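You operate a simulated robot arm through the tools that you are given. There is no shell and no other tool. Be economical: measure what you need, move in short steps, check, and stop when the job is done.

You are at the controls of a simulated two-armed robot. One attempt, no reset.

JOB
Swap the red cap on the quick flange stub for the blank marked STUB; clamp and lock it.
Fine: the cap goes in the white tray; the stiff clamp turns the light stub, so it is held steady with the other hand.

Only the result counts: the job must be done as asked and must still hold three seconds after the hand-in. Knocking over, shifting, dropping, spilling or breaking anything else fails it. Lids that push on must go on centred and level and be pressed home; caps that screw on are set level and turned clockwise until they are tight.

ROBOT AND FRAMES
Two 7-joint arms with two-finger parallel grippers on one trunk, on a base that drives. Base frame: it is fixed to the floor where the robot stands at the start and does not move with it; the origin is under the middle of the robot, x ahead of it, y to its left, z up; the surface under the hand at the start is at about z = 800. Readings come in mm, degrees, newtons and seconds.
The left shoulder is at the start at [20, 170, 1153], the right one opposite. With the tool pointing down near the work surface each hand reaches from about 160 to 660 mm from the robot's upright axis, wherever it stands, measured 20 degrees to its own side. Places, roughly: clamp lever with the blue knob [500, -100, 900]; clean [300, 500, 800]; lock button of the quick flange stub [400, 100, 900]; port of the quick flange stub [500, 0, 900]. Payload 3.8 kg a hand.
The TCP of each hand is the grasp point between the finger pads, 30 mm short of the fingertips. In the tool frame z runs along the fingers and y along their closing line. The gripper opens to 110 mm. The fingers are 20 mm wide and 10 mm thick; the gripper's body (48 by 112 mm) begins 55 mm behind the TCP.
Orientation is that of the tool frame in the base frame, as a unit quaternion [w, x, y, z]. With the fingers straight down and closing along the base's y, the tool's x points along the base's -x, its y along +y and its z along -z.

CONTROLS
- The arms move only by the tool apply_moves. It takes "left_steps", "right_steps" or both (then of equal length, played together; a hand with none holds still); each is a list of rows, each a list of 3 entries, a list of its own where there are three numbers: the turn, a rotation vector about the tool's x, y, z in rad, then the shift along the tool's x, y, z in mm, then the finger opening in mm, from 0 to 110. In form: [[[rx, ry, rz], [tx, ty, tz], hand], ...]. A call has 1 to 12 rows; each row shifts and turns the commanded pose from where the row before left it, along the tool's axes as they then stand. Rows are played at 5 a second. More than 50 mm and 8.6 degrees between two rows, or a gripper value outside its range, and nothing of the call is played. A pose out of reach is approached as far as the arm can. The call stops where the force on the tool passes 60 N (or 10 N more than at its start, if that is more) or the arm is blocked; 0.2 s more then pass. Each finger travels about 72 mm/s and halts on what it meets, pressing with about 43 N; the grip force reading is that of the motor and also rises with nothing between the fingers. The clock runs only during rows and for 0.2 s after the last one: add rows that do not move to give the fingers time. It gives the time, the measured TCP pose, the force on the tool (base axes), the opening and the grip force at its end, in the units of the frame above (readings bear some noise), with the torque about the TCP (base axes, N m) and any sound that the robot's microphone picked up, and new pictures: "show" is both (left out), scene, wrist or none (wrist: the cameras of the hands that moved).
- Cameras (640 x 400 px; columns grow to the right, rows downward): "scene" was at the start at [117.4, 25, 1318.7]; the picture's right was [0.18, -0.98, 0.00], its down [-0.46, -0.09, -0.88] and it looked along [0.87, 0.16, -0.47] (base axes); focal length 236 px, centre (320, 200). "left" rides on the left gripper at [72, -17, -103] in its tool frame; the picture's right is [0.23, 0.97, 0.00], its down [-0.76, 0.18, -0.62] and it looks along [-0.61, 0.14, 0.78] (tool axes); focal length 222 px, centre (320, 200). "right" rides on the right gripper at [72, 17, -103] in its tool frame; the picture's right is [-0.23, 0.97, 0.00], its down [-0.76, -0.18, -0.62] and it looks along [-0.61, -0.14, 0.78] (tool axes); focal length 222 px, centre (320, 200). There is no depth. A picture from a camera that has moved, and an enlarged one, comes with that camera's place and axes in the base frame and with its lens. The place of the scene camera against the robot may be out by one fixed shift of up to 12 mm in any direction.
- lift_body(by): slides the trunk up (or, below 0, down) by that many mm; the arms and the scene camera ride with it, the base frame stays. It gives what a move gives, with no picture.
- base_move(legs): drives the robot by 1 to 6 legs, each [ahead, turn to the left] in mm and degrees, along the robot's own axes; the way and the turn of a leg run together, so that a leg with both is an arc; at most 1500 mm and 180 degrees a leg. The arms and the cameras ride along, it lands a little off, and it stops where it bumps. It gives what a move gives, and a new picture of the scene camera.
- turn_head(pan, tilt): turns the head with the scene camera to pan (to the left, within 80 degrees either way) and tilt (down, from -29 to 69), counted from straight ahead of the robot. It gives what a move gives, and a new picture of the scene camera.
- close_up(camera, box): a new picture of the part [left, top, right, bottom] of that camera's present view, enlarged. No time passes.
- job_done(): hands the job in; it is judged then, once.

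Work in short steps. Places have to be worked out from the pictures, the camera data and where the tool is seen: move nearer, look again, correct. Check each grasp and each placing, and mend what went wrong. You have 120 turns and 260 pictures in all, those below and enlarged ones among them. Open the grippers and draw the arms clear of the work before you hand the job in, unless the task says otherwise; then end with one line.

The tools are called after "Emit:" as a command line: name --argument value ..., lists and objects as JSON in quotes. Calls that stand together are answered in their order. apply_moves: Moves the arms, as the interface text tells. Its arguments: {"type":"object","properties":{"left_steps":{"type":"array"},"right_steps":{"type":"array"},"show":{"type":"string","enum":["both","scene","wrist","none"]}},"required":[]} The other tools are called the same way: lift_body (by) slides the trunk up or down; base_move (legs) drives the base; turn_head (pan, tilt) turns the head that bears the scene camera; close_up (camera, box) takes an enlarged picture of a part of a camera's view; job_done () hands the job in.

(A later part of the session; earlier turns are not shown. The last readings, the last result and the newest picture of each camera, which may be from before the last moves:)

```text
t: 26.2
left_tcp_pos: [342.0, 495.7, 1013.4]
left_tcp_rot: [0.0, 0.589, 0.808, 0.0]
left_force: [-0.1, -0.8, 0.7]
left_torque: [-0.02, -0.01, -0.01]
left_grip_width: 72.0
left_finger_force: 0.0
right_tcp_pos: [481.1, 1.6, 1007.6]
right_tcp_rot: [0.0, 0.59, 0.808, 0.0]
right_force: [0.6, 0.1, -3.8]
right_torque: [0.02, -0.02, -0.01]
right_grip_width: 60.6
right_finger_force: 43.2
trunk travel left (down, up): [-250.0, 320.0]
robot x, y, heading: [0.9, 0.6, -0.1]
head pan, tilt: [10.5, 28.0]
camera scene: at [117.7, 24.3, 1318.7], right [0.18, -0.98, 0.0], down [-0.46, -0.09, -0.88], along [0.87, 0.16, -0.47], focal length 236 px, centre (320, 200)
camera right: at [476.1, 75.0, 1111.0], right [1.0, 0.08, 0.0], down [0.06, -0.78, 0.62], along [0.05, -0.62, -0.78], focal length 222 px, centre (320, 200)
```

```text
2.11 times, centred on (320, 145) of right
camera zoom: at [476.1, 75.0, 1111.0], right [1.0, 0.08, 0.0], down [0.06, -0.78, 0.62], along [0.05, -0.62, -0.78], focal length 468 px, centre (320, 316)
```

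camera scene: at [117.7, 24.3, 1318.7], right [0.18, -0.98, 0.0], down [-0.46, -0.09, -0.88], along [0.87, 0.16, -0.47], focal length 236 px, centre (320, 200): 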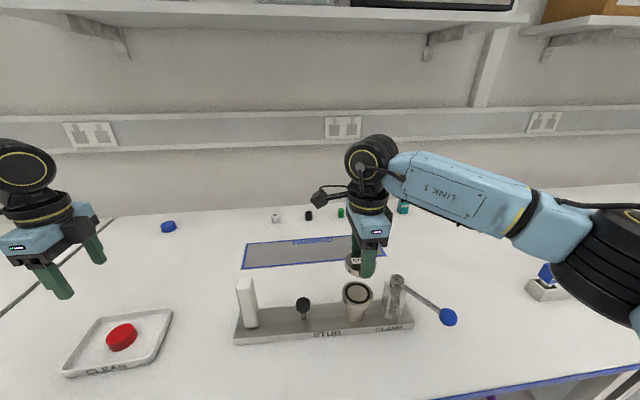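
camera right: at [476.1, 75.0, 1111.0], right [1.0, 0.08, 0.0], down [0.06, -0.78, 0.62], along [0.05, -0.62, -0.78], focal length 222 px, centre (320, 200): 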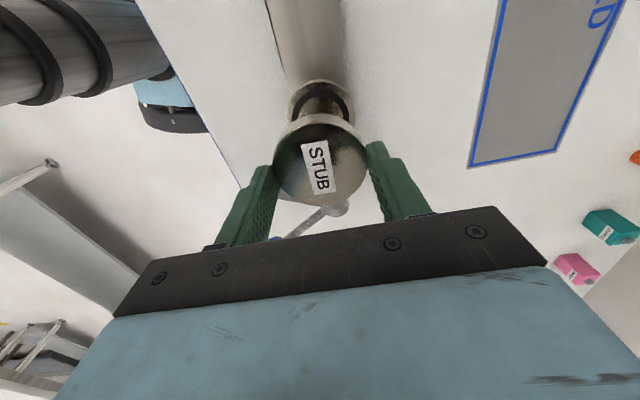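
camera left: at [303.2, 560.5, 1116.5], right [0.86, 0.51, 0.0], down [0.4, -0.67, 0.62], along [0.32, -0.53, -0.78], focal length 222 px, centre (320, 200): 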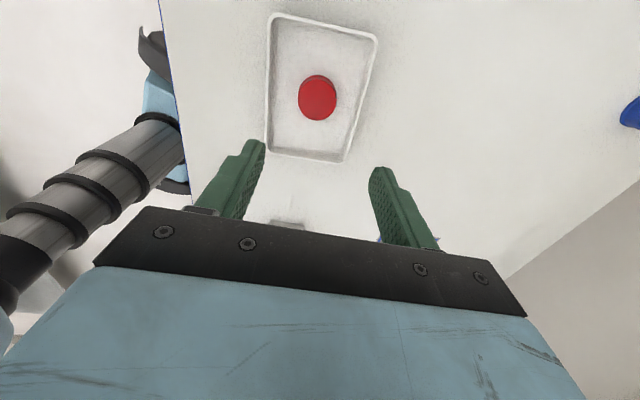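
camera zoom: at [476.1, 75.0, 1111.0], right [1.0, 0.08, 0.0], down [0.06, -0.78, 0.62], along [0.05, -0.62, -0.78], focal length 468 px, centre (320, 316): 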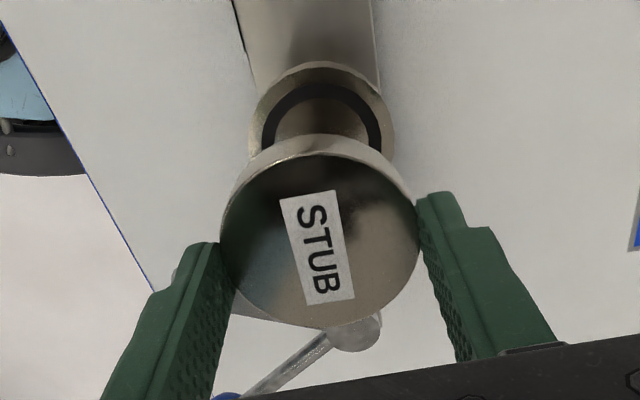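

The blank's centre is at about (482, 3) and the port centre at about (482, 2.4), so they line up. I lower to just above contact.

Emit:
apply_moves --right_steps '[[[0, 0, 0], [0, 0, 40], 50], [[0, 0, 0], [0, 0, 25], 50], [[0, 0, 0], [0, 0, 0], 50]]' --show "both"

Emit:
close_up --camera "scene" --box '[310, 230, 450, 340]'

Emit:
close_up --camera "right" --box '[200, 70, 440, 230]'

```text
t: 27.0
left_tcp_pos: [342.3, 496.2, 1013.7]
left_tcp_rot: [0.0, 0.589, 0.808, 0.0]
left_force: [0.2, -0.9, -0.2]
left_torque: [-0.01, 0.0, 0.01]
left_grip_width: 72.0
left_finger_force: 0.1
right_tcp_pos: [482.1, 1.7, 942.0]
right_tcp_rot: [0.001, 0.589, 0.808, 0.0]
right_force: [0.5, -0.3, -3.0]
right_torque: [0.04, -0.04, 0.04]
right_grip_width: 60.7
right_finger_force: 43.1
trunk travel left (down, up): [-250.0, 320.0]
robot x, y, heading: [-0.4, 1.5, -0.1]
head pan, tilt: [10.5, 28.0]
camera scene: at [117.6, 24.9, 1318.7], right [0.18, -0.98, 0.0], down [-0.46, -0.09, -0.88], along [0.87, 0.16, -0.47], focal length 236 px, centre (320, 200)
camera right: at [476.1, 74.8, 1046.2], right [1.0, 0.08, 0.0], down [0.06, -0.78, 0.62], along [0.05, -0.62, -0.78], focal length 222 px, centre (320, 200)
```

scene: 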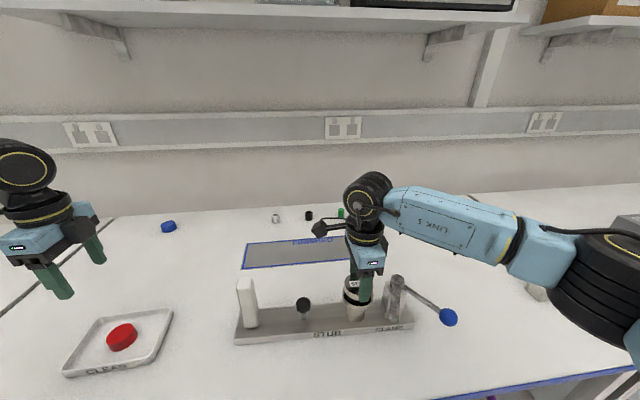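
right: 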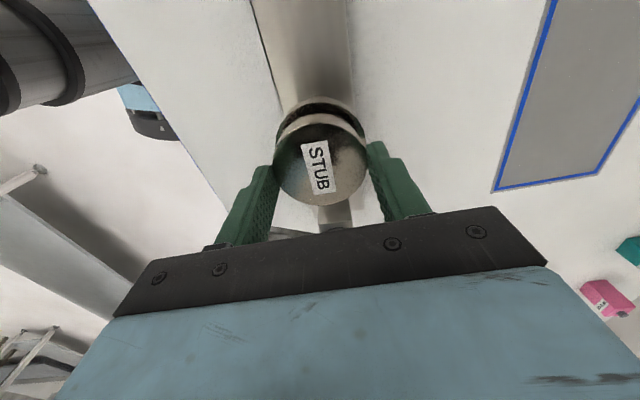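

```text
3.64 times, centred on (380, 285) of scene
camera zoom: at [117.6, 24.9, 1318.7], right [0.18, -0.98, 0.0], down [-0.46, -0.09, -0.88], along [0.87, 0.16, -0.47], focal length 859 px, centre (102, -109)
```

zoom: 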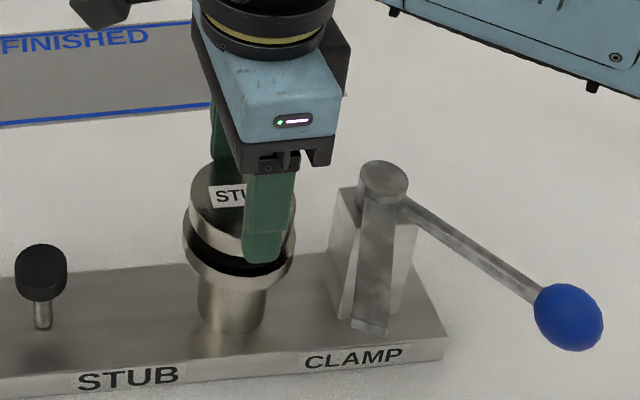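

```text
2.50 times, centred on (320, 150) of right
camera zoom: at [476.1, 74.8, 1046.2], right [1.0, 0.08, 0.0], down [0.06, -0.78, 0.62], along [0.05, -0.62, -0.78], focal length 555 px, centre (320, 325)
```

zoom: 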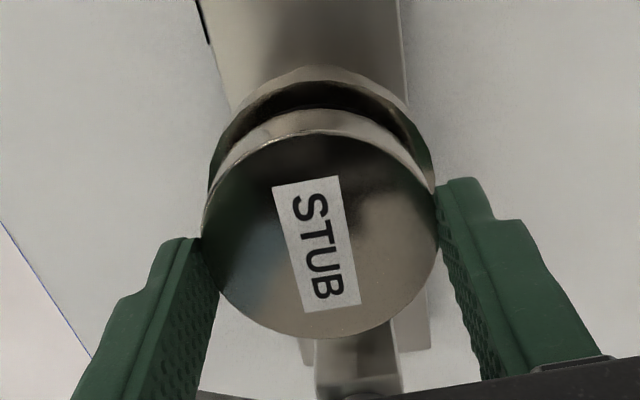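

Centred in both views. I lower in small steps toward contact.

Emit:
apply_moves --right_steps '[[[0, 0, 0], [0, 0, 3], 50], [[0, 0, 0], [0, 0, 2], 50], [[0, 0, 0], [0, 0, 2], 50], [[0, 0, 0], [0, 0, 1.5], 50], [[0, 0, 0], [0, 0, 0], 50]]' --show "none"

```text
t: 28.2
left_tcp_pos: [342.7, 496.3, 1013.2]
left_tcp_rot: [0.0, 0.589, 0.808, 0.0]
left_force: [-0.6, 0.3, -0.5]
left_torque: [0.03, -0.01, 0.0]
left_grip_width: 72.2
left_finger_force: 0.0
right_tcp_pos: [481.0, 1.7, 934.6]
right_tcp_rot: [-0.001, 0.589, 0.808, 0.0]
right_force: [-0.2, -0.1, -4.0]
right_torque: [-0.03, 0.01, -0.04]
right_grip_width: 60.2
right_finger_force: 42.9
trunk travel left (down, up): [-250.0, 320.0]
robot x, y, heading: [-2.0, -0.3, -0.0]
head pan, tilt: [10.5, 28.0]
```

Emit:
apply_moves --right_steps '[[[0, 0, 0], [0, 0, 1.5], 50], [[0, 0, 0], [0, 0, 1.5], 50], [[0, 0, 0], [0, 0, 1.5], 50], [[0, 0, 0], [0, 0, 0], 50]]' --show "wrist"

```text
t: 29.2
left_tcp_pos: [343.2, 497.5, 1013.0]
left_tcp_rot: [0.0, 0.589, 0.808, 0.0]
left_force: [0.2, 0.6, -0.1]
left_torque: [-0.02, -0.03, 0.02]
left_grip_width: 71.9
left_finger_force: 0.1
right_tcp_pos: [481.6, 1.6, 930.5]
right_tcp_rot: [0.001, 0.589, 0.808, 0.0]
right_force: [0.4, -0.1, -2.7]
right_torque: [-0.01, 0.0, 0.01]
right_grip_width: 60.8
right_finger_force: 42.8
trunk travel left (down, up): [-250.0, 320.0]
robot x, y, heading: [-1.7, -3.4, -0.0]
head pan, tilt: [10.5, 28.0]
camera right: at [475.8, 75.3, 1033.6], right [1.0, 0.08, 0.0], down [0.06, -0.78, 0.62], along [0.05, -0.62, -0.78], focal length 222 px, centre (320, 200)
```

right: 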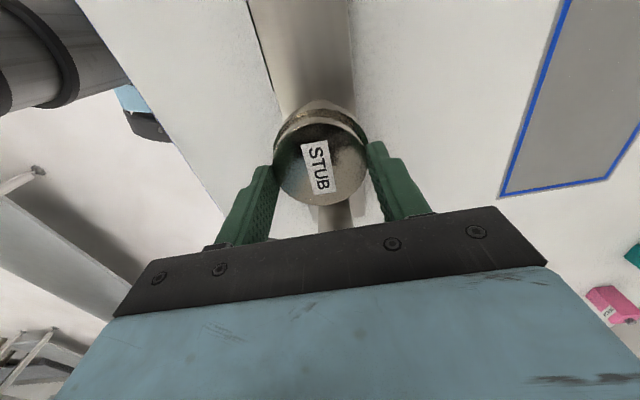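

No contact yet, so I continue down in 1.5 mm steps.

Emit:
apply_moves --right_steps '[[[0, 0, 0], [0, 0, 1.5], 50], [[0, 0, 0], [0, 0, 1.5], 50], [[0, 0, 0], [0, 0, 0], 50]]' --show "none"

Emit:
close_up --camera "right" --box '[240, 80, 400, 220]'

```text
t: 30.0
left_tcp_pos: [341.2, 497.2, 1013.7]
left_tcp_rot: [0.0, 0.59, 0.808, 0.0]
left_force: [0.0, 0.4, -0.1]
left_torque: [-0.03, -0.01, -0.01]
left_grip_width: 72.0
left_finger_force: 0.1
right_tcp_pos: [480.9, 1.0, 929.7]
right_tcp_rot: [0.002, 0.59, 0.808, 0.003]
right_force: [2.3, -1.7, 19.3]
right_torque: [-0.38, 0.2, -0.02]
right_grip_width: 60.5
right_finger_force: 43.2
trunk travel left (down, up): [-250.0, 320.0]
robot x, y, heading: [1.3, 1.5, 0.1]
head pan, tilt: [10.5, 28.0]
```

```text
2.86 times, centred on (320, 150) of right
camera zoom: at [475.1, 75.1, 1033.3], right [1.0, 0.08, 0.0], down [0.06, -0.78, 0.62], along [0.05, -0.62, -0.78], focal length 635 px, centre (320, 343)
```

zoom: 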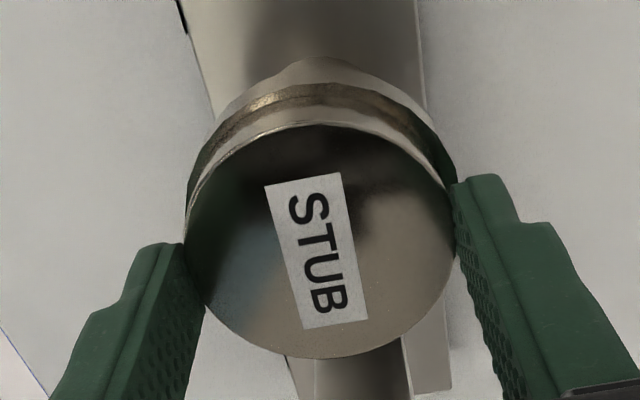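

Contact reads 19 N. I ease off, open and rise a little to check how the blank sits.

Emit:
apply_moves --right_steps '[[[0, 0, 0], [0, 0, -1.5], 50], [[0, 0, 0], [0, 0, 0], 65], [[0, 0, 0], [0, 0, 0], 85], [[0, 0, 0], [0, 0, 0], 85], [[0, 0, 0], [0, 0, -20], 85], [[0, 0, 0], [0, 0, -40], 85], [[0, 0, 0], [0, 0, -45], 85], [[0, 0, 0], [0, 0, 0], 85]]' --show "both"

Emit:
close_up --camera "right" --box '[220, 50, 420, 215]'

Emit:
close_up --camera "scene" --box '[230, 250, 470, 360]'

```text
t: 31.8
left_tcp_pos: [343.2, 497.6, 1013.3]
left_tcp_rot: [0.0, 0.589, 0.808, 0.0]
left_force: [-0.2, 0.3, -0.2]
left_torque: [0.0, -0.02, -0.01]
left_grip_width: 72.1
left_finger_force: 0.1
right_tcp_pos: [479.5, 2.5, 1032.6]
right_tcp_rot: [0.0, 0.589, 0.808, 0.0]
right_force: [0.5, -0.4, -0.3]
right_torque: [0.02, 0.01, -0.01]
right_grip_width: 84.9
right_finger_force: 0.1
trunk travel left (down, up): [-250.0, 320.0]
robot x, y, heading: [-2.2, -0.1, 0.2]
head pan, tilt: [10.5, 28.0]
camera scene: at [117.6, 24.9, 1318.6], right [0.18, -0.98, 0.0], down [-0.46, -0.09, -0.88], along [0.87, 0.16, -0.47], focal length 236 px, centre (320, 200)
camera right: at [474.8, 75.4, 1136.8], right [1.0, 0.08, 0.0], down [0.06, -0.78, 0.62], along [0.05, -0.62, -0.78], focal length 222 px, centre (320, 200)
```

scene: 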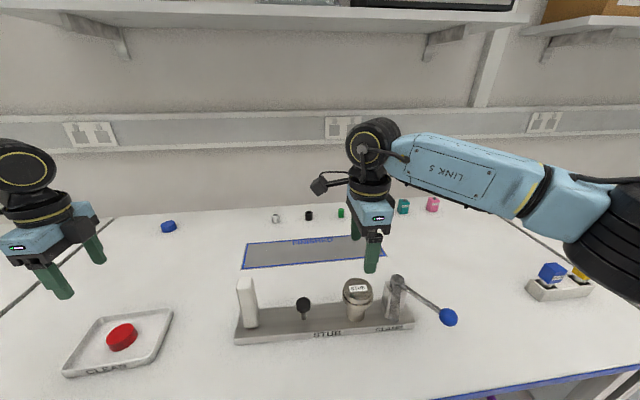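
right: 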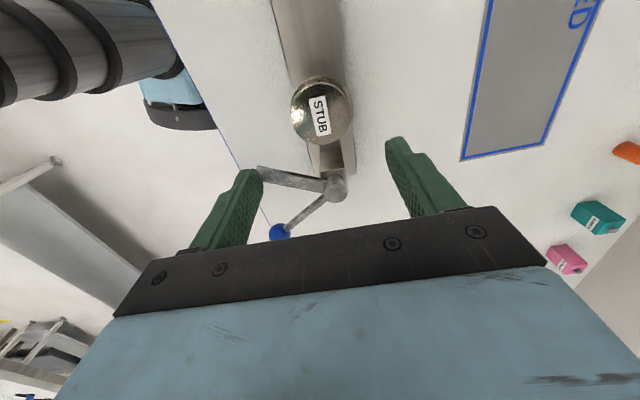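

```text
2.42 times, centred on (320, 132) of right
camera zoom: at [474.8, 75.4, 1136.8], right [1.0, 0.08, 0.0], down [0.06, -0.78, 0.62], along [0.05, -0.62, -0.78], focal length 538 px, centre (320, 364)
```

zoom: 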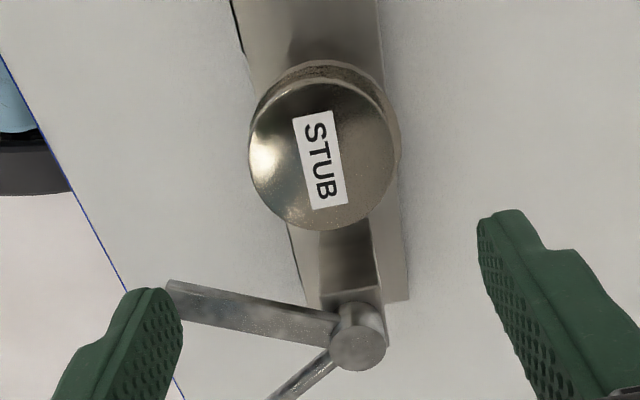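

```text
2.67 times, centred on (350, 305) of scene
camera zoom: at [117.6, 24.9, 1318.6], right [0.18, -0.98, 0.0], down [-0.46, -0.09, -0.88], along [0.87, 0.16, -0.47], focal length 630 px, centre (240, -80)
```

zoom: 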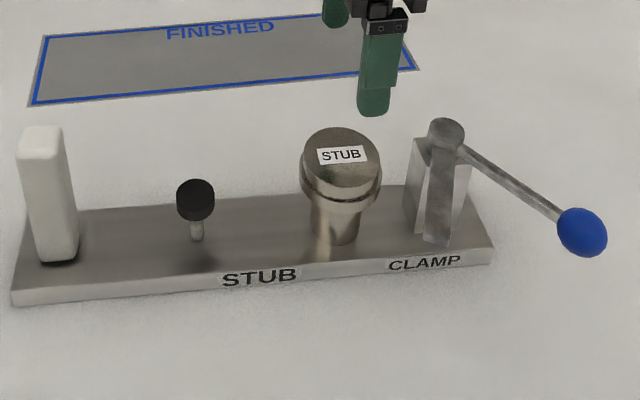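

The blank sits level and centred on the flange. Now the left hand goes above the white post, and the right hand above the knob, turned so its camera side faces outward.

Emit:
apply_moves --left_steps '[[[0, 0, 0], [-45.7, -2.7, -5], 80], [[0, 0, 0], [-45.7, -2.7, -5], 80], [[0, 0, 0], [-45.7, -2.7, -5], 80], [[0, 0, 0], [-45.7, -2.7, -5], 80], [[0, 0, 0], [-45.7, -2.7, -5], 80], [[0, 0, 0], [-45.7, -2.7, -5], 80], [[0, 0, 0], [0, 0, 0], 80], [[0, 0, 0], [0, 0, 0], 80], [[0, 0, 0], [0, 0, 0], 80], [[0, 0, 0], [0, 0, 0], 80], [[0, 0, 0], [0, 0, 0], 80], [[0, 0, 0], [0, 0, 0], 80]]' --right_steps '[[[0, 0, 0], [-36.5, -23.2, 0], 85], [[0, 0, 0], [-36.5, -23.2, 0], 85], [[0, 0, 0], [-36.5, -23.2, 0], 85], [[0, 0, 0], [-36.5, -23.2, 0], 85], [[0, 0, -0.142], [0, 0, 0], 85], [[0, 0, -0.142], [0, 0, 0], 85], [[0, 0, -0.142], [0, 0, 0], 85], [[0, 0, -0.142], [0, 0, 0], 85], [[0, 0, -0.142], [0, 0, 0], 85], [[0, 0, -0.142], [0, 0, 0], 85], [[0, 0, -0.142], [0, 0, 0], 85], [[0, 0, -0.142], [0, 0, 0], 85]]' --show "none"

Emit:
apply_moves --right_steps '[[[0, 0, -0.142], [0, 0, 0], 70], [[0, 0, -0.142], [0, 0, 0], 70], [[0, 0, -0.142], [0, 0, 0], 70], [[0, 0, -0.142], [0, 0, 0], 70], [[0, 0, -0.142], [0, 0, 0], 70], [[0, 0, -0.142], [0, 0, 0], 70], [[0, 0, -0.142], [0, 0, 0], 70], [[0, 0, 0], [0, 0, 0], 70]]' --show "both"

Emit:
close_up --camera "left" --box '[200, 50, 440, 215]'

Emit:
close_up --camera "right" --box '[200, 50, 440, 215]'

```text
t: 34.4
left_tcp_pos: [408.6, 229.2, 1043.3]
left_tcp_rot: [0.0, 0.589, 0.808, 0.0]
left_force: [0.3, 0.1, -0.1]
left_torque: [0.0, 0.03, -0.04]
left_grip_width: 80.0
left_finger_force: 0.0
right_tcp_pos: [437.1, -165.3, 1033.8]
right_tcp_rot: [0.0, 0.059, 0.998, 0.0]
right_force: [-0.1, -0.4, 0.3]
right_torque: [-0.01, -0.02, -0.04]
right_grip_width: 84.7
right_finger_force: 0.0
trunk travel left (down, up): [-250.0, 320.0]
robot x, y, heading: [1.9, 4.2, -0.2]
head pan, tilt: [10.5, 28.0]
```

```text
t: 36.2
left_tcp_pos: [408.6, 229.3, 1042.9]
left_tcp_rot: [0.001, 0.589, 0.808, 0.0]
left_force: [0.3, -1.1, -0.3]
left_torque: [-0.01, 0.02, 0.04]
left_grip_width: 80.2
left_finger_force: 0.0
right_tcp_pos: [436.8, -165.8, 1033.6]
right_tcp_rot: [0.0, -0.423, 0.906, 0.0]
right_force: [0.1, -0.4, -0.3]
right_torque: [0.0, -0.01, -0.01]
right_grip_width: 69.9
right_finger_force: 0.1
trunk travel left (down, up): [-250.0, 320.0]
robot x, y, heading: [-0.1, -0.6, 0.0]
head pan, tilt: [10.5, 28.0]
camera scene: at [117.4, 25.0, 1318.7], right [0.18, -0.98, 0.0], down [-0.46, -0.09, -0.88], along [0.87, 0.16, -0.47], focal length 236 px, centre (320, 200)
camera right: at [378.5, -210.8, 1137.2], right [-0.6, 0.8, 0.0], down [0.63, 0.47, 0.62], along [0.5, 0.37, -0.78], focal length 222 px, centre (320, 200)
```

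scene: 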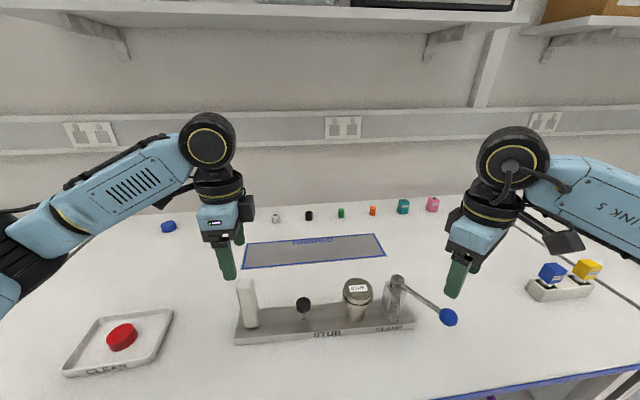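
right: 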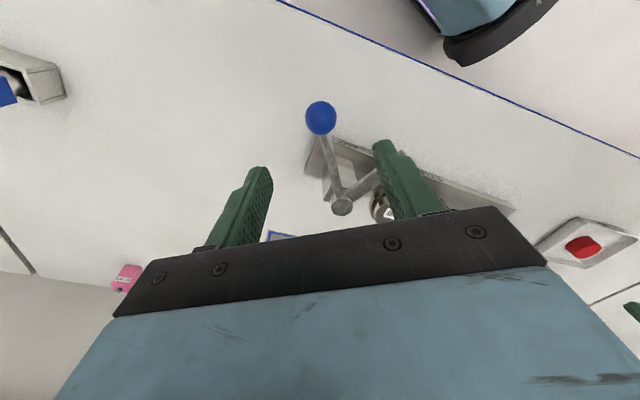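

```text
2.42 times, centred on (320, 132) of left
camera zoom: at [370.2, 293.2, 1146.6], right [0.86, 0.51, 0.0], down [0.4, -0.67, 0.62], along [0.32, -0.53, -0.78], focal length 538 px, centre (320, 364)
```

zoom: 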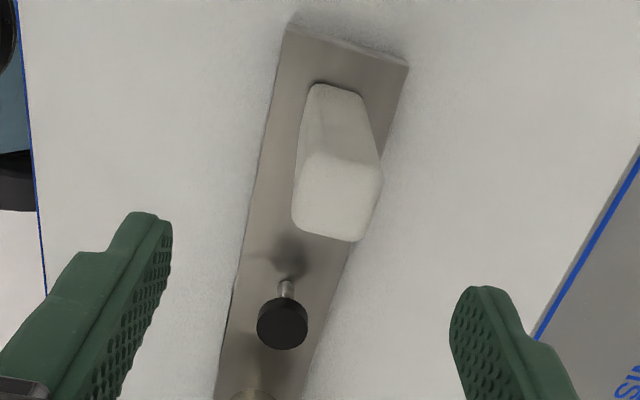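

```text
2.42 times, centred on (320, 132) of right
camera zoom: at [378.5, -210.8, 1137.2], right [-0.6, 0.8, 0.0], down [0.63, 0.47, 0.62], along [0.5, 0.37, -0.78], focal length 538 px, centre (320, 364)
```

zoom: 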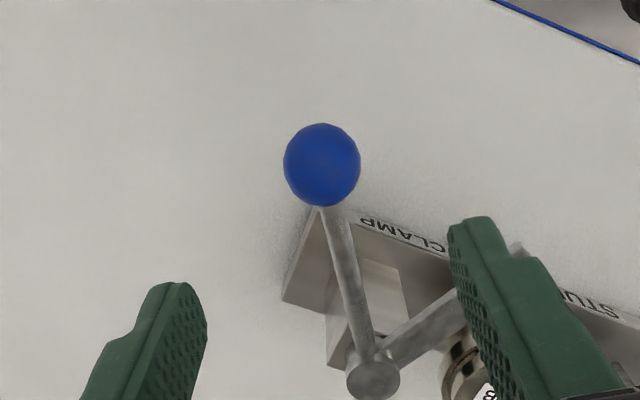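

The post is about 4.5 mm off the left closing line and the knob is centred under the right hand. I shift the left hand, lower both, and close the left on the post.

Emit:
apply_moves --left_steps '[[[0, 0, 0], [0, 4.5, 30], 80], [[0, 0, 0], [0, 0, 35], 80], [[0, 0, 0], [0, 0, 35], 80], [[0, 0, 0], [0, 0, 18], 80], [[0, 0, 0], [0, 0, 0], 60], [[0, 0, 0], [0, 0, 0], 40], [[0, 0, 0], [0, 0, 0], 20], [[0, 0, 0], [0, 0, 0], 20]]' --right_steps '[[[0, 0, 0], [0, 0, 30], 70], [[0, 0, 0], [0, 0, 30], 70], [[0, 0, 0], [0, 0, 30], 70], [[0, 0, 0], [0, 0, 22], 70], [[0, 0, 0], [0, 0, 0], 70], [[0, 0, 0], [0, 0, 0], 70], [[0, 0, 0], [0, 0, 0], 70], [[0, 0, 0], [0, 0, 0], 70]]' --show "both"

```text
t: 38.0
left_tcp_pos: [413.6, 230.7, 924.3]
left_tcp_rot: [0.0, 0.589, 0.808, 0.0]
left_force: [0.6, 0.8, -1.2]
left_torque: [0.09, -0.21, -0.39]
left_grip_width: 32.1
left_finger_force: 43.5
right_tcp_pos: [436.3, -166.2, 920.9]
right_tcp_rot: [0.0, -0.422, 0.907, 0.0]
right_force: [-0.1, -0.9, -0.3]
right_torque: [-0.03, -0.03, 0.02]
right_grip_width: 69.8
right_finger_force: 0.0
trunk travel left (down, up): [-250.0, 320.0]
robot x, y, heading: [3.1, 0.5, 0.0]
head pan, tilt: [10.5, 28.0]
camera scene: at [117.4, 25.2, 1318.7], right [0.18, -0.98, 0.0], down [-0.46, -0.09, -0.88], along [0.87, 0.16, -0.47], focal length 236 px, centre (320, 200)
camera right: at [377.8, -210.8, 1024.9], right [-0.6, 0.8, 0.0], down [0.63, 0.47, 0.62], along [0.5, 0.37, -0.78], focal length 222 px, centre (320, 200)
camera left: at [374.4, 296.0, 1028.3], right [0.86, 0.51, 0.0], down [0.4, -0.67, 0.62], along [0.32, -0.53, -0.78], focal length 222 px, centre (320, 200)
```

scene: 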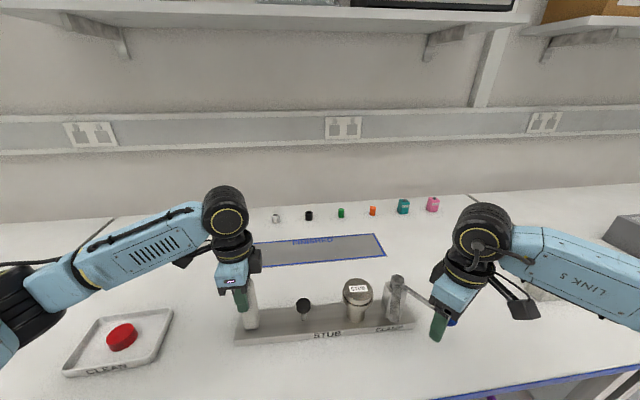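
right: 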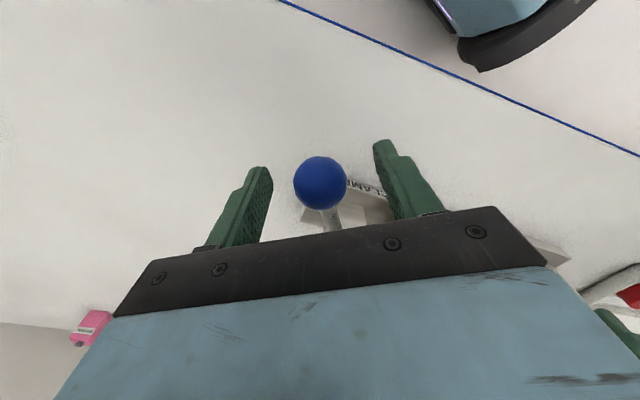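
left: 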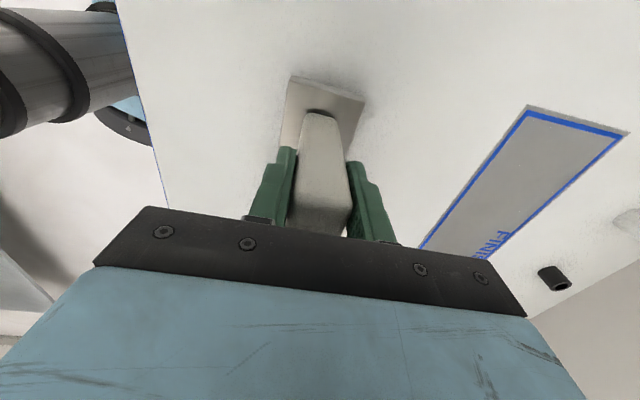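

The left hand holds the post at 32 mm. Now I close on the knob and start the arc clockwise, in small steps with the hand turning along.

Emit:
apply_moves --right_steps '[[[0, 0, 0], [0, 0, 2], 50], [[0, 0, 0], [0, 0, 0], 25], [[0, 0, 0], [0, 0, 0], 15], [[0, 0, 0], [0, 0, 0], 15]]' --show "none"

Emit:
apply_moves --right_steps '[[[0, 0, 0.052], [-0.2, 5.7, 0], 15], [[0, 0, 0.052], [-0.2, 5.7, 0], 15], [[0, 0, 0.052], [-0.2, 5.7, 0], 15], [[0, 0, 0], [0, 0, 0], 15]]' --show "both"

```text
t: 39.0
left_tcp_pos: [413.1, 231.3, 926.3]
left_tcp_rot: [0.001, 0.59, 0.808, 0.0]
left_force: [-1.7, 0.1, 0.1]
left_torque: [0.18, -0.21, -0.75]
left_grip_width: 32.4
left_finger_force: 43.2
right_tcp_pos: [436.5, -165.3, 919.2]
right_tcp_rot: [0.0, -0.422, 0.907, 0.0]
right_force: [0.5, 0.3, 1.3]
right_torque: [-0.03, 0.01, -0.07]
right_grip_width: 30.6
right_finger_force: 43.0
trunk travel left (down, up): [-250.0, 320.0]
robot x, y, heading: [-0.3, -0.4, 0.1]
head pan, tilt: [10.5, 28.0]
```

```text
t: 40.0
left_tcp_pos: [413.8, 231.1, 924.6]
left_tcp_rot: [0.0, 0.589, 0.808, 0.001]
left_force: [-3.2, 2.4, 0.2]
left_torque: [-0.36, 0.05, -0.74]
left_grip_width: 32.3
left_finger_force: 42.5
right_tcp_pos: [424.7, -152.3, 921.1]
right_tcp_rot: [-0.001, -0.349, 0.937, 0.0]
right_force: [1.1, -3.7, 0.5]
right_torque: [-0.09, -0.06, -0.31]
right_grip_width: 30.9
right_finger_force: 43.7
trunk travel left (down, up): [-250.0, 320.0]
robot x, y, heading: [1.2, 0.6, -0.2]
head pan, tilt: [10.5, 28.0]
camera scene: at [117.5, 25.0, 1318.7], right [0.18, -0.98, 0.0], down [-0.46, -0.09, -0.88], along [0.87, 0.16, -0.47], focal length 236 px, centre (320, 200)
camera right: at [360.0, -188.6, 1023.2], right [-0.46, 0.89, 0.0], down [0.69, 0.36, 0.62], along [0.55, 0.29, -0.78], focal length 222 px, centre (320, 200)
```

scene: 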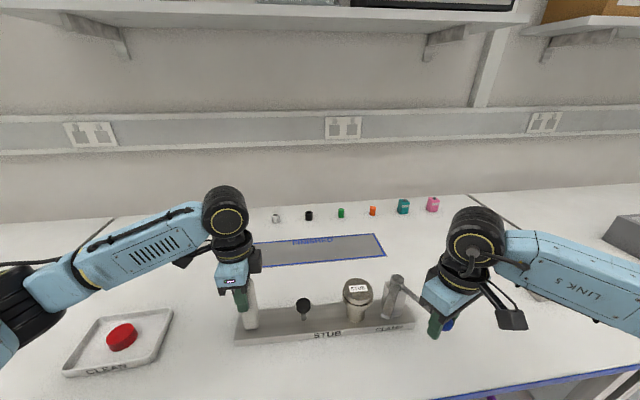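
right: 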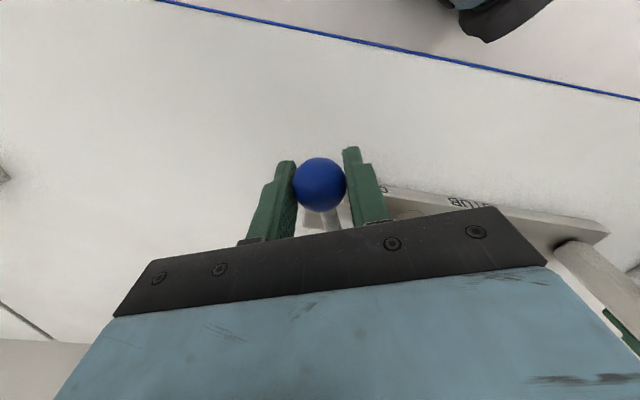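

The lever follows with low force and the stub stays put. I continue by another 30°.

Emit:
apply_moves --right_steps '[[[0, 0, 0.0785], [-0.4, 8.6, 0], 15], [[0, 0, 0.0785], [-0.4, 8.6, 0], 15], [[0, 0, 0.0785], [-0.4, 8.6, 0], 15], [[0, 0, 0.0785], [-0.4, 8.6, 0], 15], [[0, 0, 0.0785], [-0.4, 8.6, 0], 15], [[0, 0, 0.0785], [-0.4, 8.6, 0], 15], [[0, 0, 0], [0, 0, 0], 15]]' --show "scene"

Emit:
close_up --camera "scene" --box '[310, 250, 450, 360]'

```text
t: 41.6
left_tcp_pos: [412.9, 231.6, 925.9]
left_tcp_rot: [0.0, 0.589, 0.808, 0.0]
left_force: [-2.7, 6.4, -0.3]
left_torque: [0.26, -0.28, -0.5]
left_grip_width: 32.4
left_finger_force: 43.3
right_tcp_pos: [401.5, -107.6, 919.5]
right_tcp_rot: [0.0, -0.121, 0.993, 0.0]
right_force: [-0.9, -5.9, 1.2]
right_torque: [-0.28, 0.41, -0.49]
right_grip_width: 30.6
right_finger_force: 43.3
trunk travel left (down, up): [-250.0, 320.0]
robot x, y, heading: [0.3, -5.0, 0.0]
head pan, tilt: [10.5, 28.0]
camera scene: at [117.2, 25.3, 1318.7], right [0.18, -0.98, 0.0], down [-0.46, -0.09, -0.88], along [0.87, 0.16, -0.47], focal length 236 px, centre (320, 200)
```

scene: 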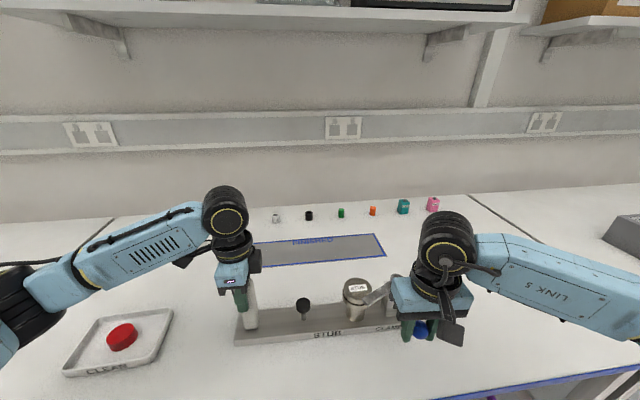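

```text
3.64 times, centred on (380, 305) of scene
camera zoom: at [117.2, 25.3, 1318.7], right [0.18, -0.98, 0.0], down [-0.46, -0.09, -0.88], along [0.87, 0.16, -0.47], focal length 859 px, centre (102, -182)
```

zoom: 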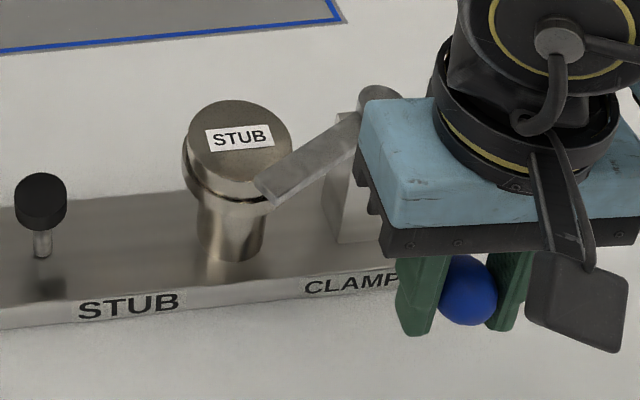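

The bar is about to swing over the blank. I continue in 3° steps, watching the force.

Emit:
apply_moves --right_steps '[[[0, 0, 0.052], [-0.2, 5.7, 0], 15], [[0, 0, 0.052], [-0.2, 5.7, 0], 15], [[0, 0, 0.052], [-0.2, 5.7, 0], 15], [[0, 0, 0], [0, 0, 0], 15]]' --show "both"

Emit:
close_up --camera "scene" --box '[310, 250, 450, 360]'

```text
t: 42.6
left_tcp_pos: [412.9, 232.1, 924.8]
left_tcp_rot: [0.0, 0.589, 0.808, 0.0]
left_force: [-3.5, 5.1, 0.2]
left_torque: [0.54, 0.26, -0.56]
left_grip_width: 32.1
left_finger_force: 43.0
right_tcp_pos: [399.2, -90.2, 919.0]
right_tcp_rot: [0.0, -0.043, 0.999, 0.0]
right_force: [2.3, -4.5, 0.3]
right_torque: [-0.06, 0.19, -0.48]
right_grip_width: 30.8
right_finger_force: 43.4
trunk travel left (down, up): [-250.0, 320.0]
robot x, y, heading: [0.8, 3.0, 0.0]
head pan, tilt: [10.5, 28.0]
camera scene: at [117.7, 25.2, 1318.6], right [0.18, -0.98, 0.0], down [-0.46, -0.09, -0.88], along [0.87, 0.16, -0.47], focal length 236 px, centre (320, 200)
camera right: at [326.2, -80.5, 1023.2], right [0.14, 0.99, 0.0], down [0.77, -0.11, 0.62], along [0.62, -0.09, -0.78], focal length 222 px, centre (320, 200)
```

scene: 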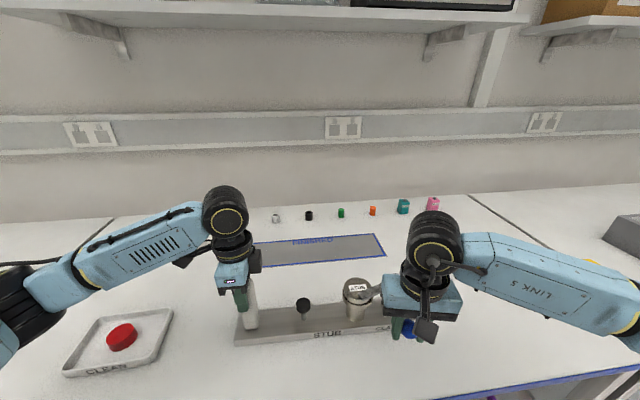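
right: 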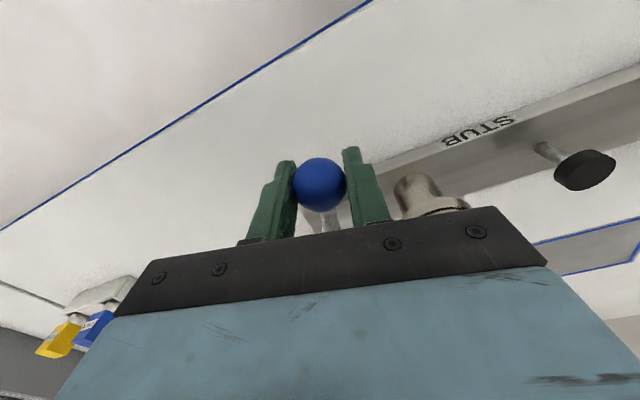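

```text
3.64 times, centred on (380, 305) of scene
camera zoom: at [117.7, 25.2, 1318.6], right [0.18, -0.98, 0.0], down [-0.46, -0.09, -0.88], along [0.87, 0.16, -0.47], focal length 859 px, centre (102, -182)
```

zoom: 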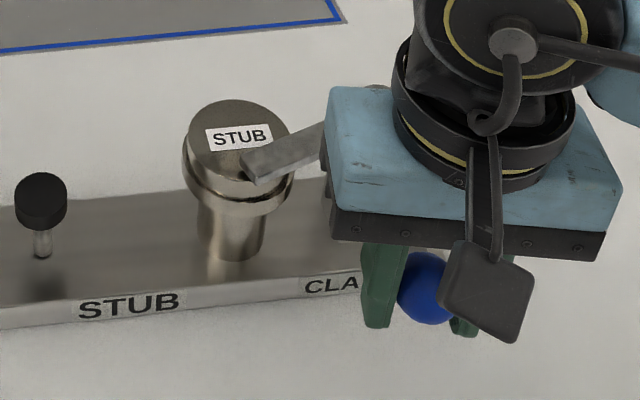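

The bar slides over the blank, which stays where it was. I continue the arc.

Emit:
apply_moves --right_steps '[[[0, 0, 0.052], [-0.2, 5.7, 0], 15], [[0, 0, 0.052], [-0.2, 5.7, 0], 15], [[0, 0, 0.052], [-0.2, 5.7, 0], 15], [[0, 0, 0.052], [-0.2, 5.7, 0], 15], [[0, 0, 0], [0, 0, 0], 15]]' --show "scene"

Emit:
close_up --camera "scene" --box '[310, 250, 450, 360]'

```text
t: 43.8
left_tcp_pos: [413.3, 231.7, 926.2]
left_tcp_rot: [0.0, 0.589, 0.808, 0.0]
left_force: [-1.5, 3.4, -0.3]
left_torque: [0.62, 0.26, -0.46]
left_grip_width: 32.1
left_finger_force: 43.6
right_tcp_pos: [399.9, -67.7, 919.4]
right_tcp_rot: [0.0, 0.062, 0.998, 0.0]
right_force: [1.0, -1.8, -1.1]
right_torque: [0.0, 0.23, -0.12]
right_grip_width: 30.8
right_finger_force: 43.2
trunk travel left (down, up): [-250.0, 320.0]
robot x, y, heading: [-1.7, 3.3, 0.3]
head pan, tilt: [10.5, 28.0]
camera scene: at [117.9, 25.1, 1318.6], right [0.18, -0.98, 0.0], down [-0.46, -0.09, -0.88], along [0.87, 0.16, -0.47], focal length 236 px, centre (320, 200)
```

scene: 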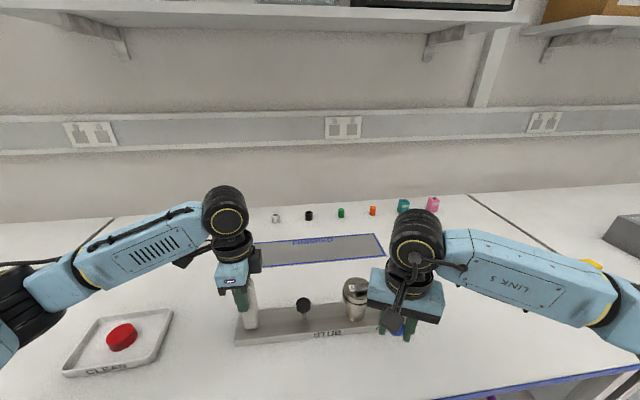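

```text
3.64 times, centred on (380, 305) of scene
camera zoom: at [117.9, 25.1, 1318.6], right [0.18, -0.98, 0.0], down [-0.46, -0.09, -0.88], along [0.87, 0.16, -0.47], focal length 859 px, centre (102, -182)
```

zoom: 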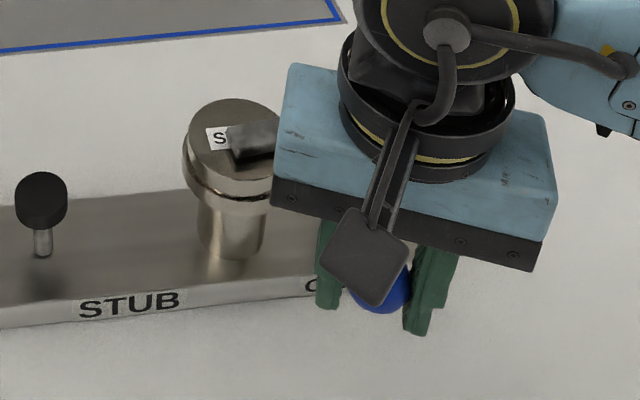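

The bar is nearly on the port's centre line. I keep going in small steps to find the end stop.

Emit:
apply_moves --right_steps '[[[0, 0, 0.04], [-0.1, 4.2, 0], 15], [[0, 0, 0.04], [-0.1, 4.2, 0], 15], [[0, 0, 0], [0, 0, 0], 15]]' --show "none"

Emit:
close_up --camera "scene" --box '[310, 250, 450, 360]'

```text
t: 44.6
left_tcp_pos: [413.1, 233.0, 925.5]
left_tcp_rot: [0.0, 0.59, 0.808, 0.0]
left_force: [-2.2, 1.5, 0.5]
left_torque: [0.18, 0.23, -0.68]
left_grip_width: 32.2
left_finger_force: 43.4
right_tcp_pos: [402.0, -59.6, 919.6]
right_tcp_rot: [0.0, 0.101, 0.995, 0.001]
right_force: [1.6, -0.8, 0.5]
right_torque: [-0.03, 0.13, -0.06]
right_grip_width: 30.8
right_finger_force: 43.2
trunk travel left (down, up): [-250.0, 320.0]
robot x, y, heading: [-0.8, 1.1, 0.0]
head pan, tilt: [10.5, 28.0]
```

```text
3.64 times, centred on (380, 305) of scene
camera zoom: at [117.8, 25.0, 1318.6], right [0.18, -0.98, 0.0], down [-0.46, -0.09, -0.88], along [0.87, 0.16, -0.47], focal length 859 px, centre (102, -182)
```

zoom: 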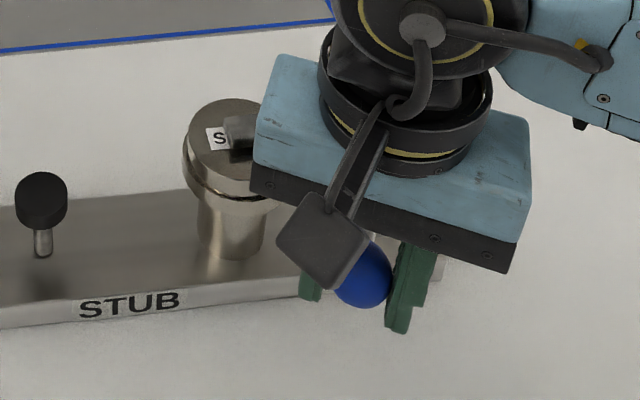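

The force is still low with no end stop. I go a few degrees more.

Emit:
apply_moves --right_steps '[[[0, 0, 0.035], [-0.1, 3.8, 0], 15], [[0, 0, 0.035], [-0.1, 3.8, 0], 15], [[0, 0, 0], [0, 0, 0], 15]]' --show "none"

Emit:
close_up --camera "scene" --box '[310, 250, 450, 360]'

```text
t: 45.4
left_tcp_pos: [413.7, 232.2, 925.4]
left_tcp_rot: [-0.001, 0.589, 0.808, 0.002]
left_force: [-1.0, 12.8, 0.3]
left_torque: [-1.48, -0.07, -0.92]
left_grip_width: 32.2
left_finger_force: 43.3
right_tcp_pos: [403.2, -52.7, 917.4]
right_tcp_rot: [0.0, 0.136, 0.991, -0.002]
right_force: [-1.1, -14.5, -0.2]
right_torque: [-0.06, 0.23, 0.29]
right_grip_width: 30.7
right_finger_force: 43.1
trunk travel left (down, up): [-250.0, 320.0]
robot x, y, heading: [3.9, 4.1, -0.1]
head pan, tilt: [10.5, 28.0]
```

```text
3.64 times, centred on (380, 305) of scene
camera zoom: at [117.4, 24.9, 1318.7], right [0.18, -0.98, 0.0], down [-0.46, -0.09, -0.88], along [0.87, 0.16, -0.47], focal length 859 px, centre (102, -182)
```

zoom: 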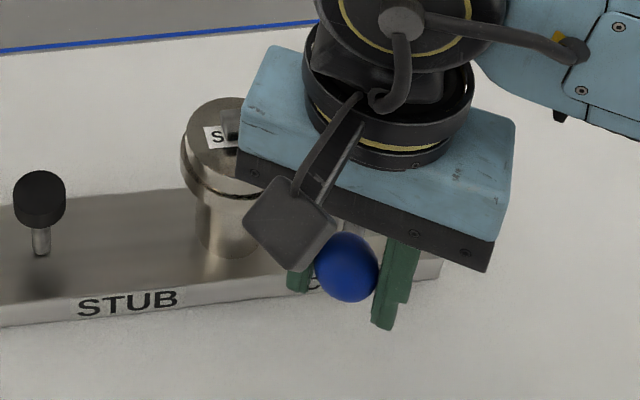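

The force rose to 14.5 N, which is the end stop, with the bar over the blank's centre. I ease back slightly, open, and lift the right hand clear.

Emit:
apply_moves --right_steps '[[[0, 0, -0.015], [0, -1.8, 0], 15], [[0, 0, 0], [0, 0, 0], 40], [[0, 0, 0], [0, 0, 0], 60], [[0, 0, 0], [0, 0, 0], 60], [[0, 0, 0], [0, 0, -35], 60], [[0, 0, 0], [0, 0, -45], 60], [[0, 0, 0], [0, 0, -45], 60], [[0, 0, 0], [20, -40, 0], 60], [[0, 0, 0], [10, -45, 0], 60], [[0, 0, 0], [0, -45, 0], 60], [[0, 0, 0], [0, 0, 0], 60]]' --show "both"

Emit:
close_up --camera "scene" --box '[230, 250, 470, 360]'

```text
t: 47.8
left_tcp_pos: [412.2, 232.6, 924.9]
left_tcp_rot: [0.001, 0.589, 0.808, 0.0]
left_force: [0.0, 0.5, 0.1]
left_torque: [-0.15, -0.06, 0.11]
left_grip_width: 31.9
left_finger_force: 43.1
right_tcp_pos: [339.8, -172.1, 1045.6]
right_tcp_rot: [0.0, 0.128, 0.992, 0.0]
right_force: [-0.2, -0.4, 0.3]
right_torque: [0.0, 0.0, 0.01]
right_grip_width: 60.1
right_finger_force: 0.1
trunk travel left (down, up): [-250.0, 320.0]
robot x, y, heading: [-1.2, -3.2, 0.2]
head pan, tilt: [10.5, 28.0]
camera scene: at [117.6, 25.2, 1318.6], right [0.18, -0.98, 0.0], down [-0.46, -0.09, -0.88], along [0.87, 0.16, -0.47], focal length 236 px, centre (320, 200)
camera right: at [275.6, -137.3, 1148.9], right [0.47, 0.89, 0.0], down [0.69, -0.36, 0.62], along [0.55, -0.29, -0.78], focal length 222 px, centre (320, 200)
```

scene: 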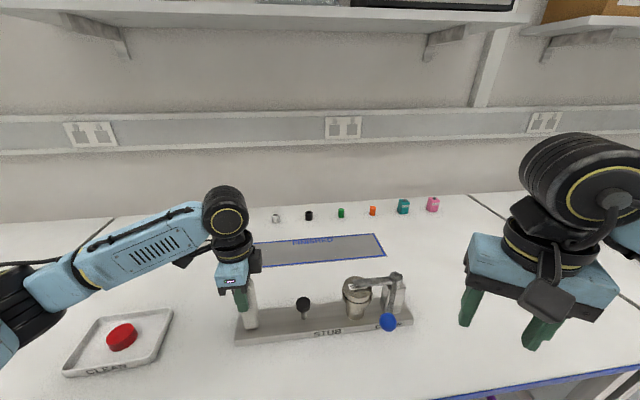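
right: 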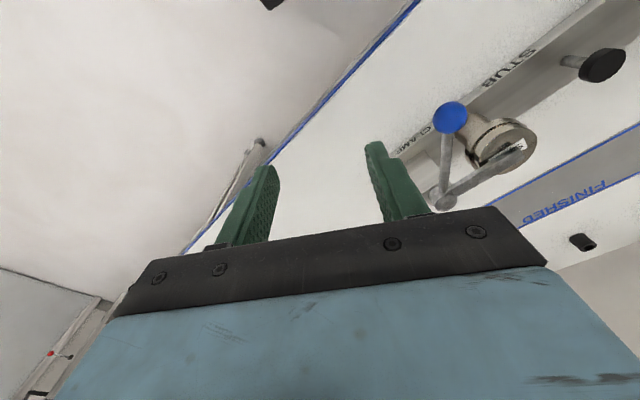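

```text
2.67 times, centred on (350, 305) of scene
camera zoom: at [117.6, 25.2, 1318.6], right [0.18, -0.98, 0.0], down [-0.46, -0.09, -0.88], along [0.87, 0.16, -0.47], focal length 630 px, centre (240, -80)
```

zoom: 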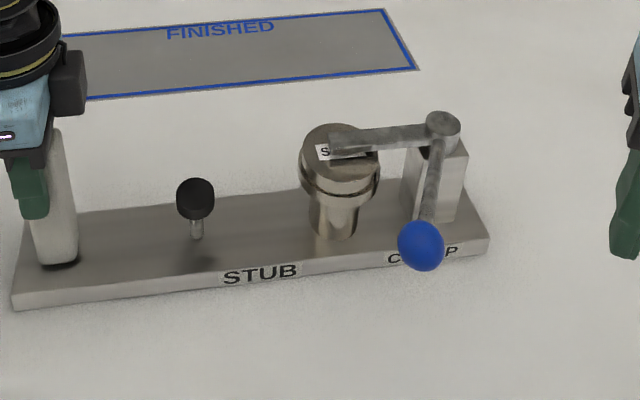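

The bar clamps across the blank and the lever is at its stop. Next I release the post with the left hand, raise it, move over the black lock button with fingers closed, and check its position.

Emit:
apply_moves --left_steps '[[[0, 0, 0], [0, 0, 0], 50], [[0, 0, 0], [0, 0, 0], 75], [[0, 0, 0], [0, 0, 0], 75], [[0, 0, 0], [0, 0, -30], 75], [[0, 0, 0], [0, 0, -45], 75], [[0, 0, 0], [0, 0, -30], 75], [[0, 0, 0], [-39.6, 1.3, 0], 40], [[0, 0, 0], [-39.6, 1.2, 0], 10], [[0, 0, 0], [-39.6, 1.2, 0], 0], [[0, 0, 0], [0, 0, 0], 0], [[0, 0, 0], [0, 0, 0], 0]]' --show "both"

Emit:
close_up --camera "left" --box '[200, 50, 440, 215]'

Emit:
close_up --camera "scene" --box '[230, 250, 470, 360]'

```text
t: 50.2
left_tcp_pos: [453.7, 119.3, 1030.3]
left_tcp_rot: [0.0, 0.589, 0.808, 0.0]
left_force: [0.9, 0.0, 0.0]
left_torque: [0.02, -0.03, 0.04]
left_grip_width: 0.0
left_finger_force: 37.7
right_tcp_pos: [339.3, -172.2, 1045.9]
right_tcp_rot: [0.0, 0.128, 0.992, 0.0]
right_force: [0.4, 0.2, 0.5]
right_torque: [0.04, 0.02, -0.03]
right_grip_width: 59.8
right_finger_force: 0.1
trunk travel left (down, up): [-250.0, 320.0]
robot x, y, heading: [-2.1, 2.6, 0.2]
head pan, tilt: [10.5, 28.0]
camera scene: at [117.5, 24.7, 1318.7], right [0.18, -0.98, 0.0], down [-0.46, -0.09, -0.88], along [0.87, 0.16, -0.47], focal length 236 px, centre (320, 200)
camera left: at [414.8, 183.3, 1133.2], right [0.86, 0.51, 0.0], down [0.4, -0.67, 0.62], along [0.32, -0.53, -0.78], focal length 222 px, centre (320, 200)
```

scene: 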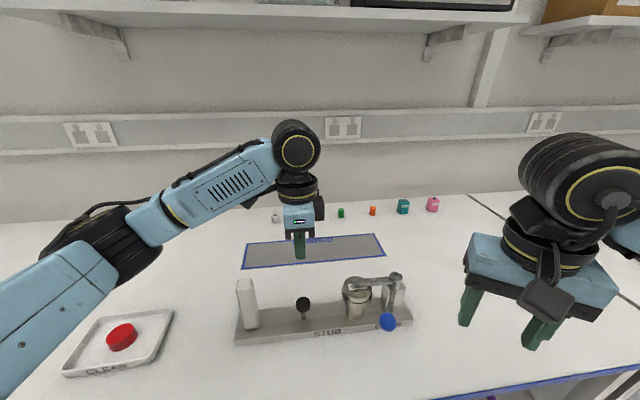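
left: 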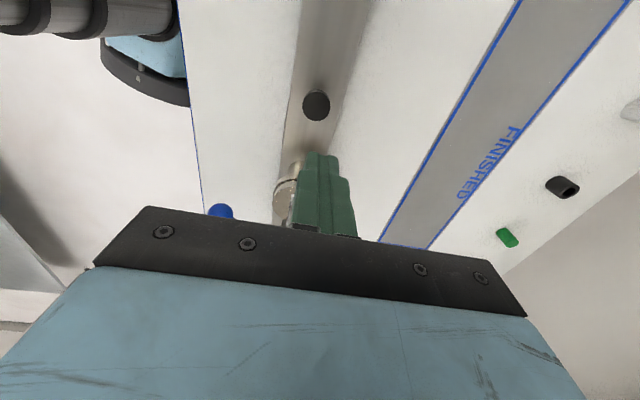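

```text
2.42 times, centred on (320, 132) of left
camera zoom: at [414.8, 183.3, 1133.2], right [0.86, 0.51, 0.0], down [0.4, -0.67, 0.62], along [0.32, -0.53, -0.78], focal length 538 px, centre (320, 364)
```

zoom: 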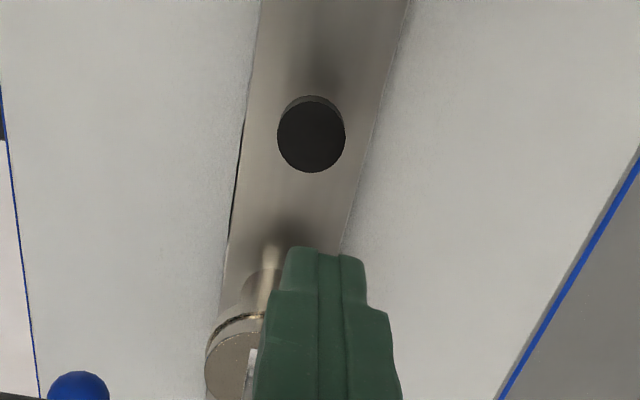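

```text
2.67 times, centred on (350, 305) of scene
camera zoom: at [117.5, 24.7, 1318.7], right [0.18, -0.98, 0.0], down [-0.46, -0.09, -0.88], along [0.87, 0.16, -0.47], focal length 630 px, centre (240, -80)
```

zoom: 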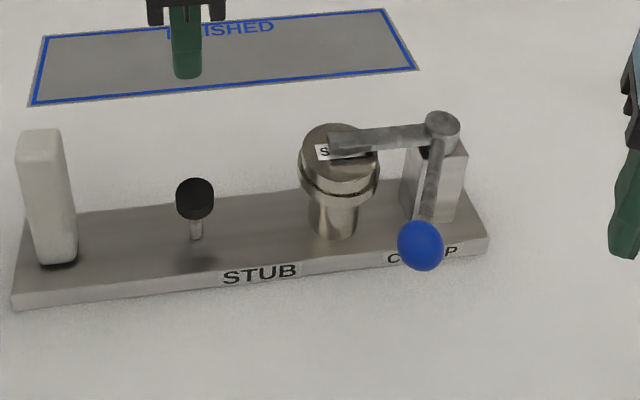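

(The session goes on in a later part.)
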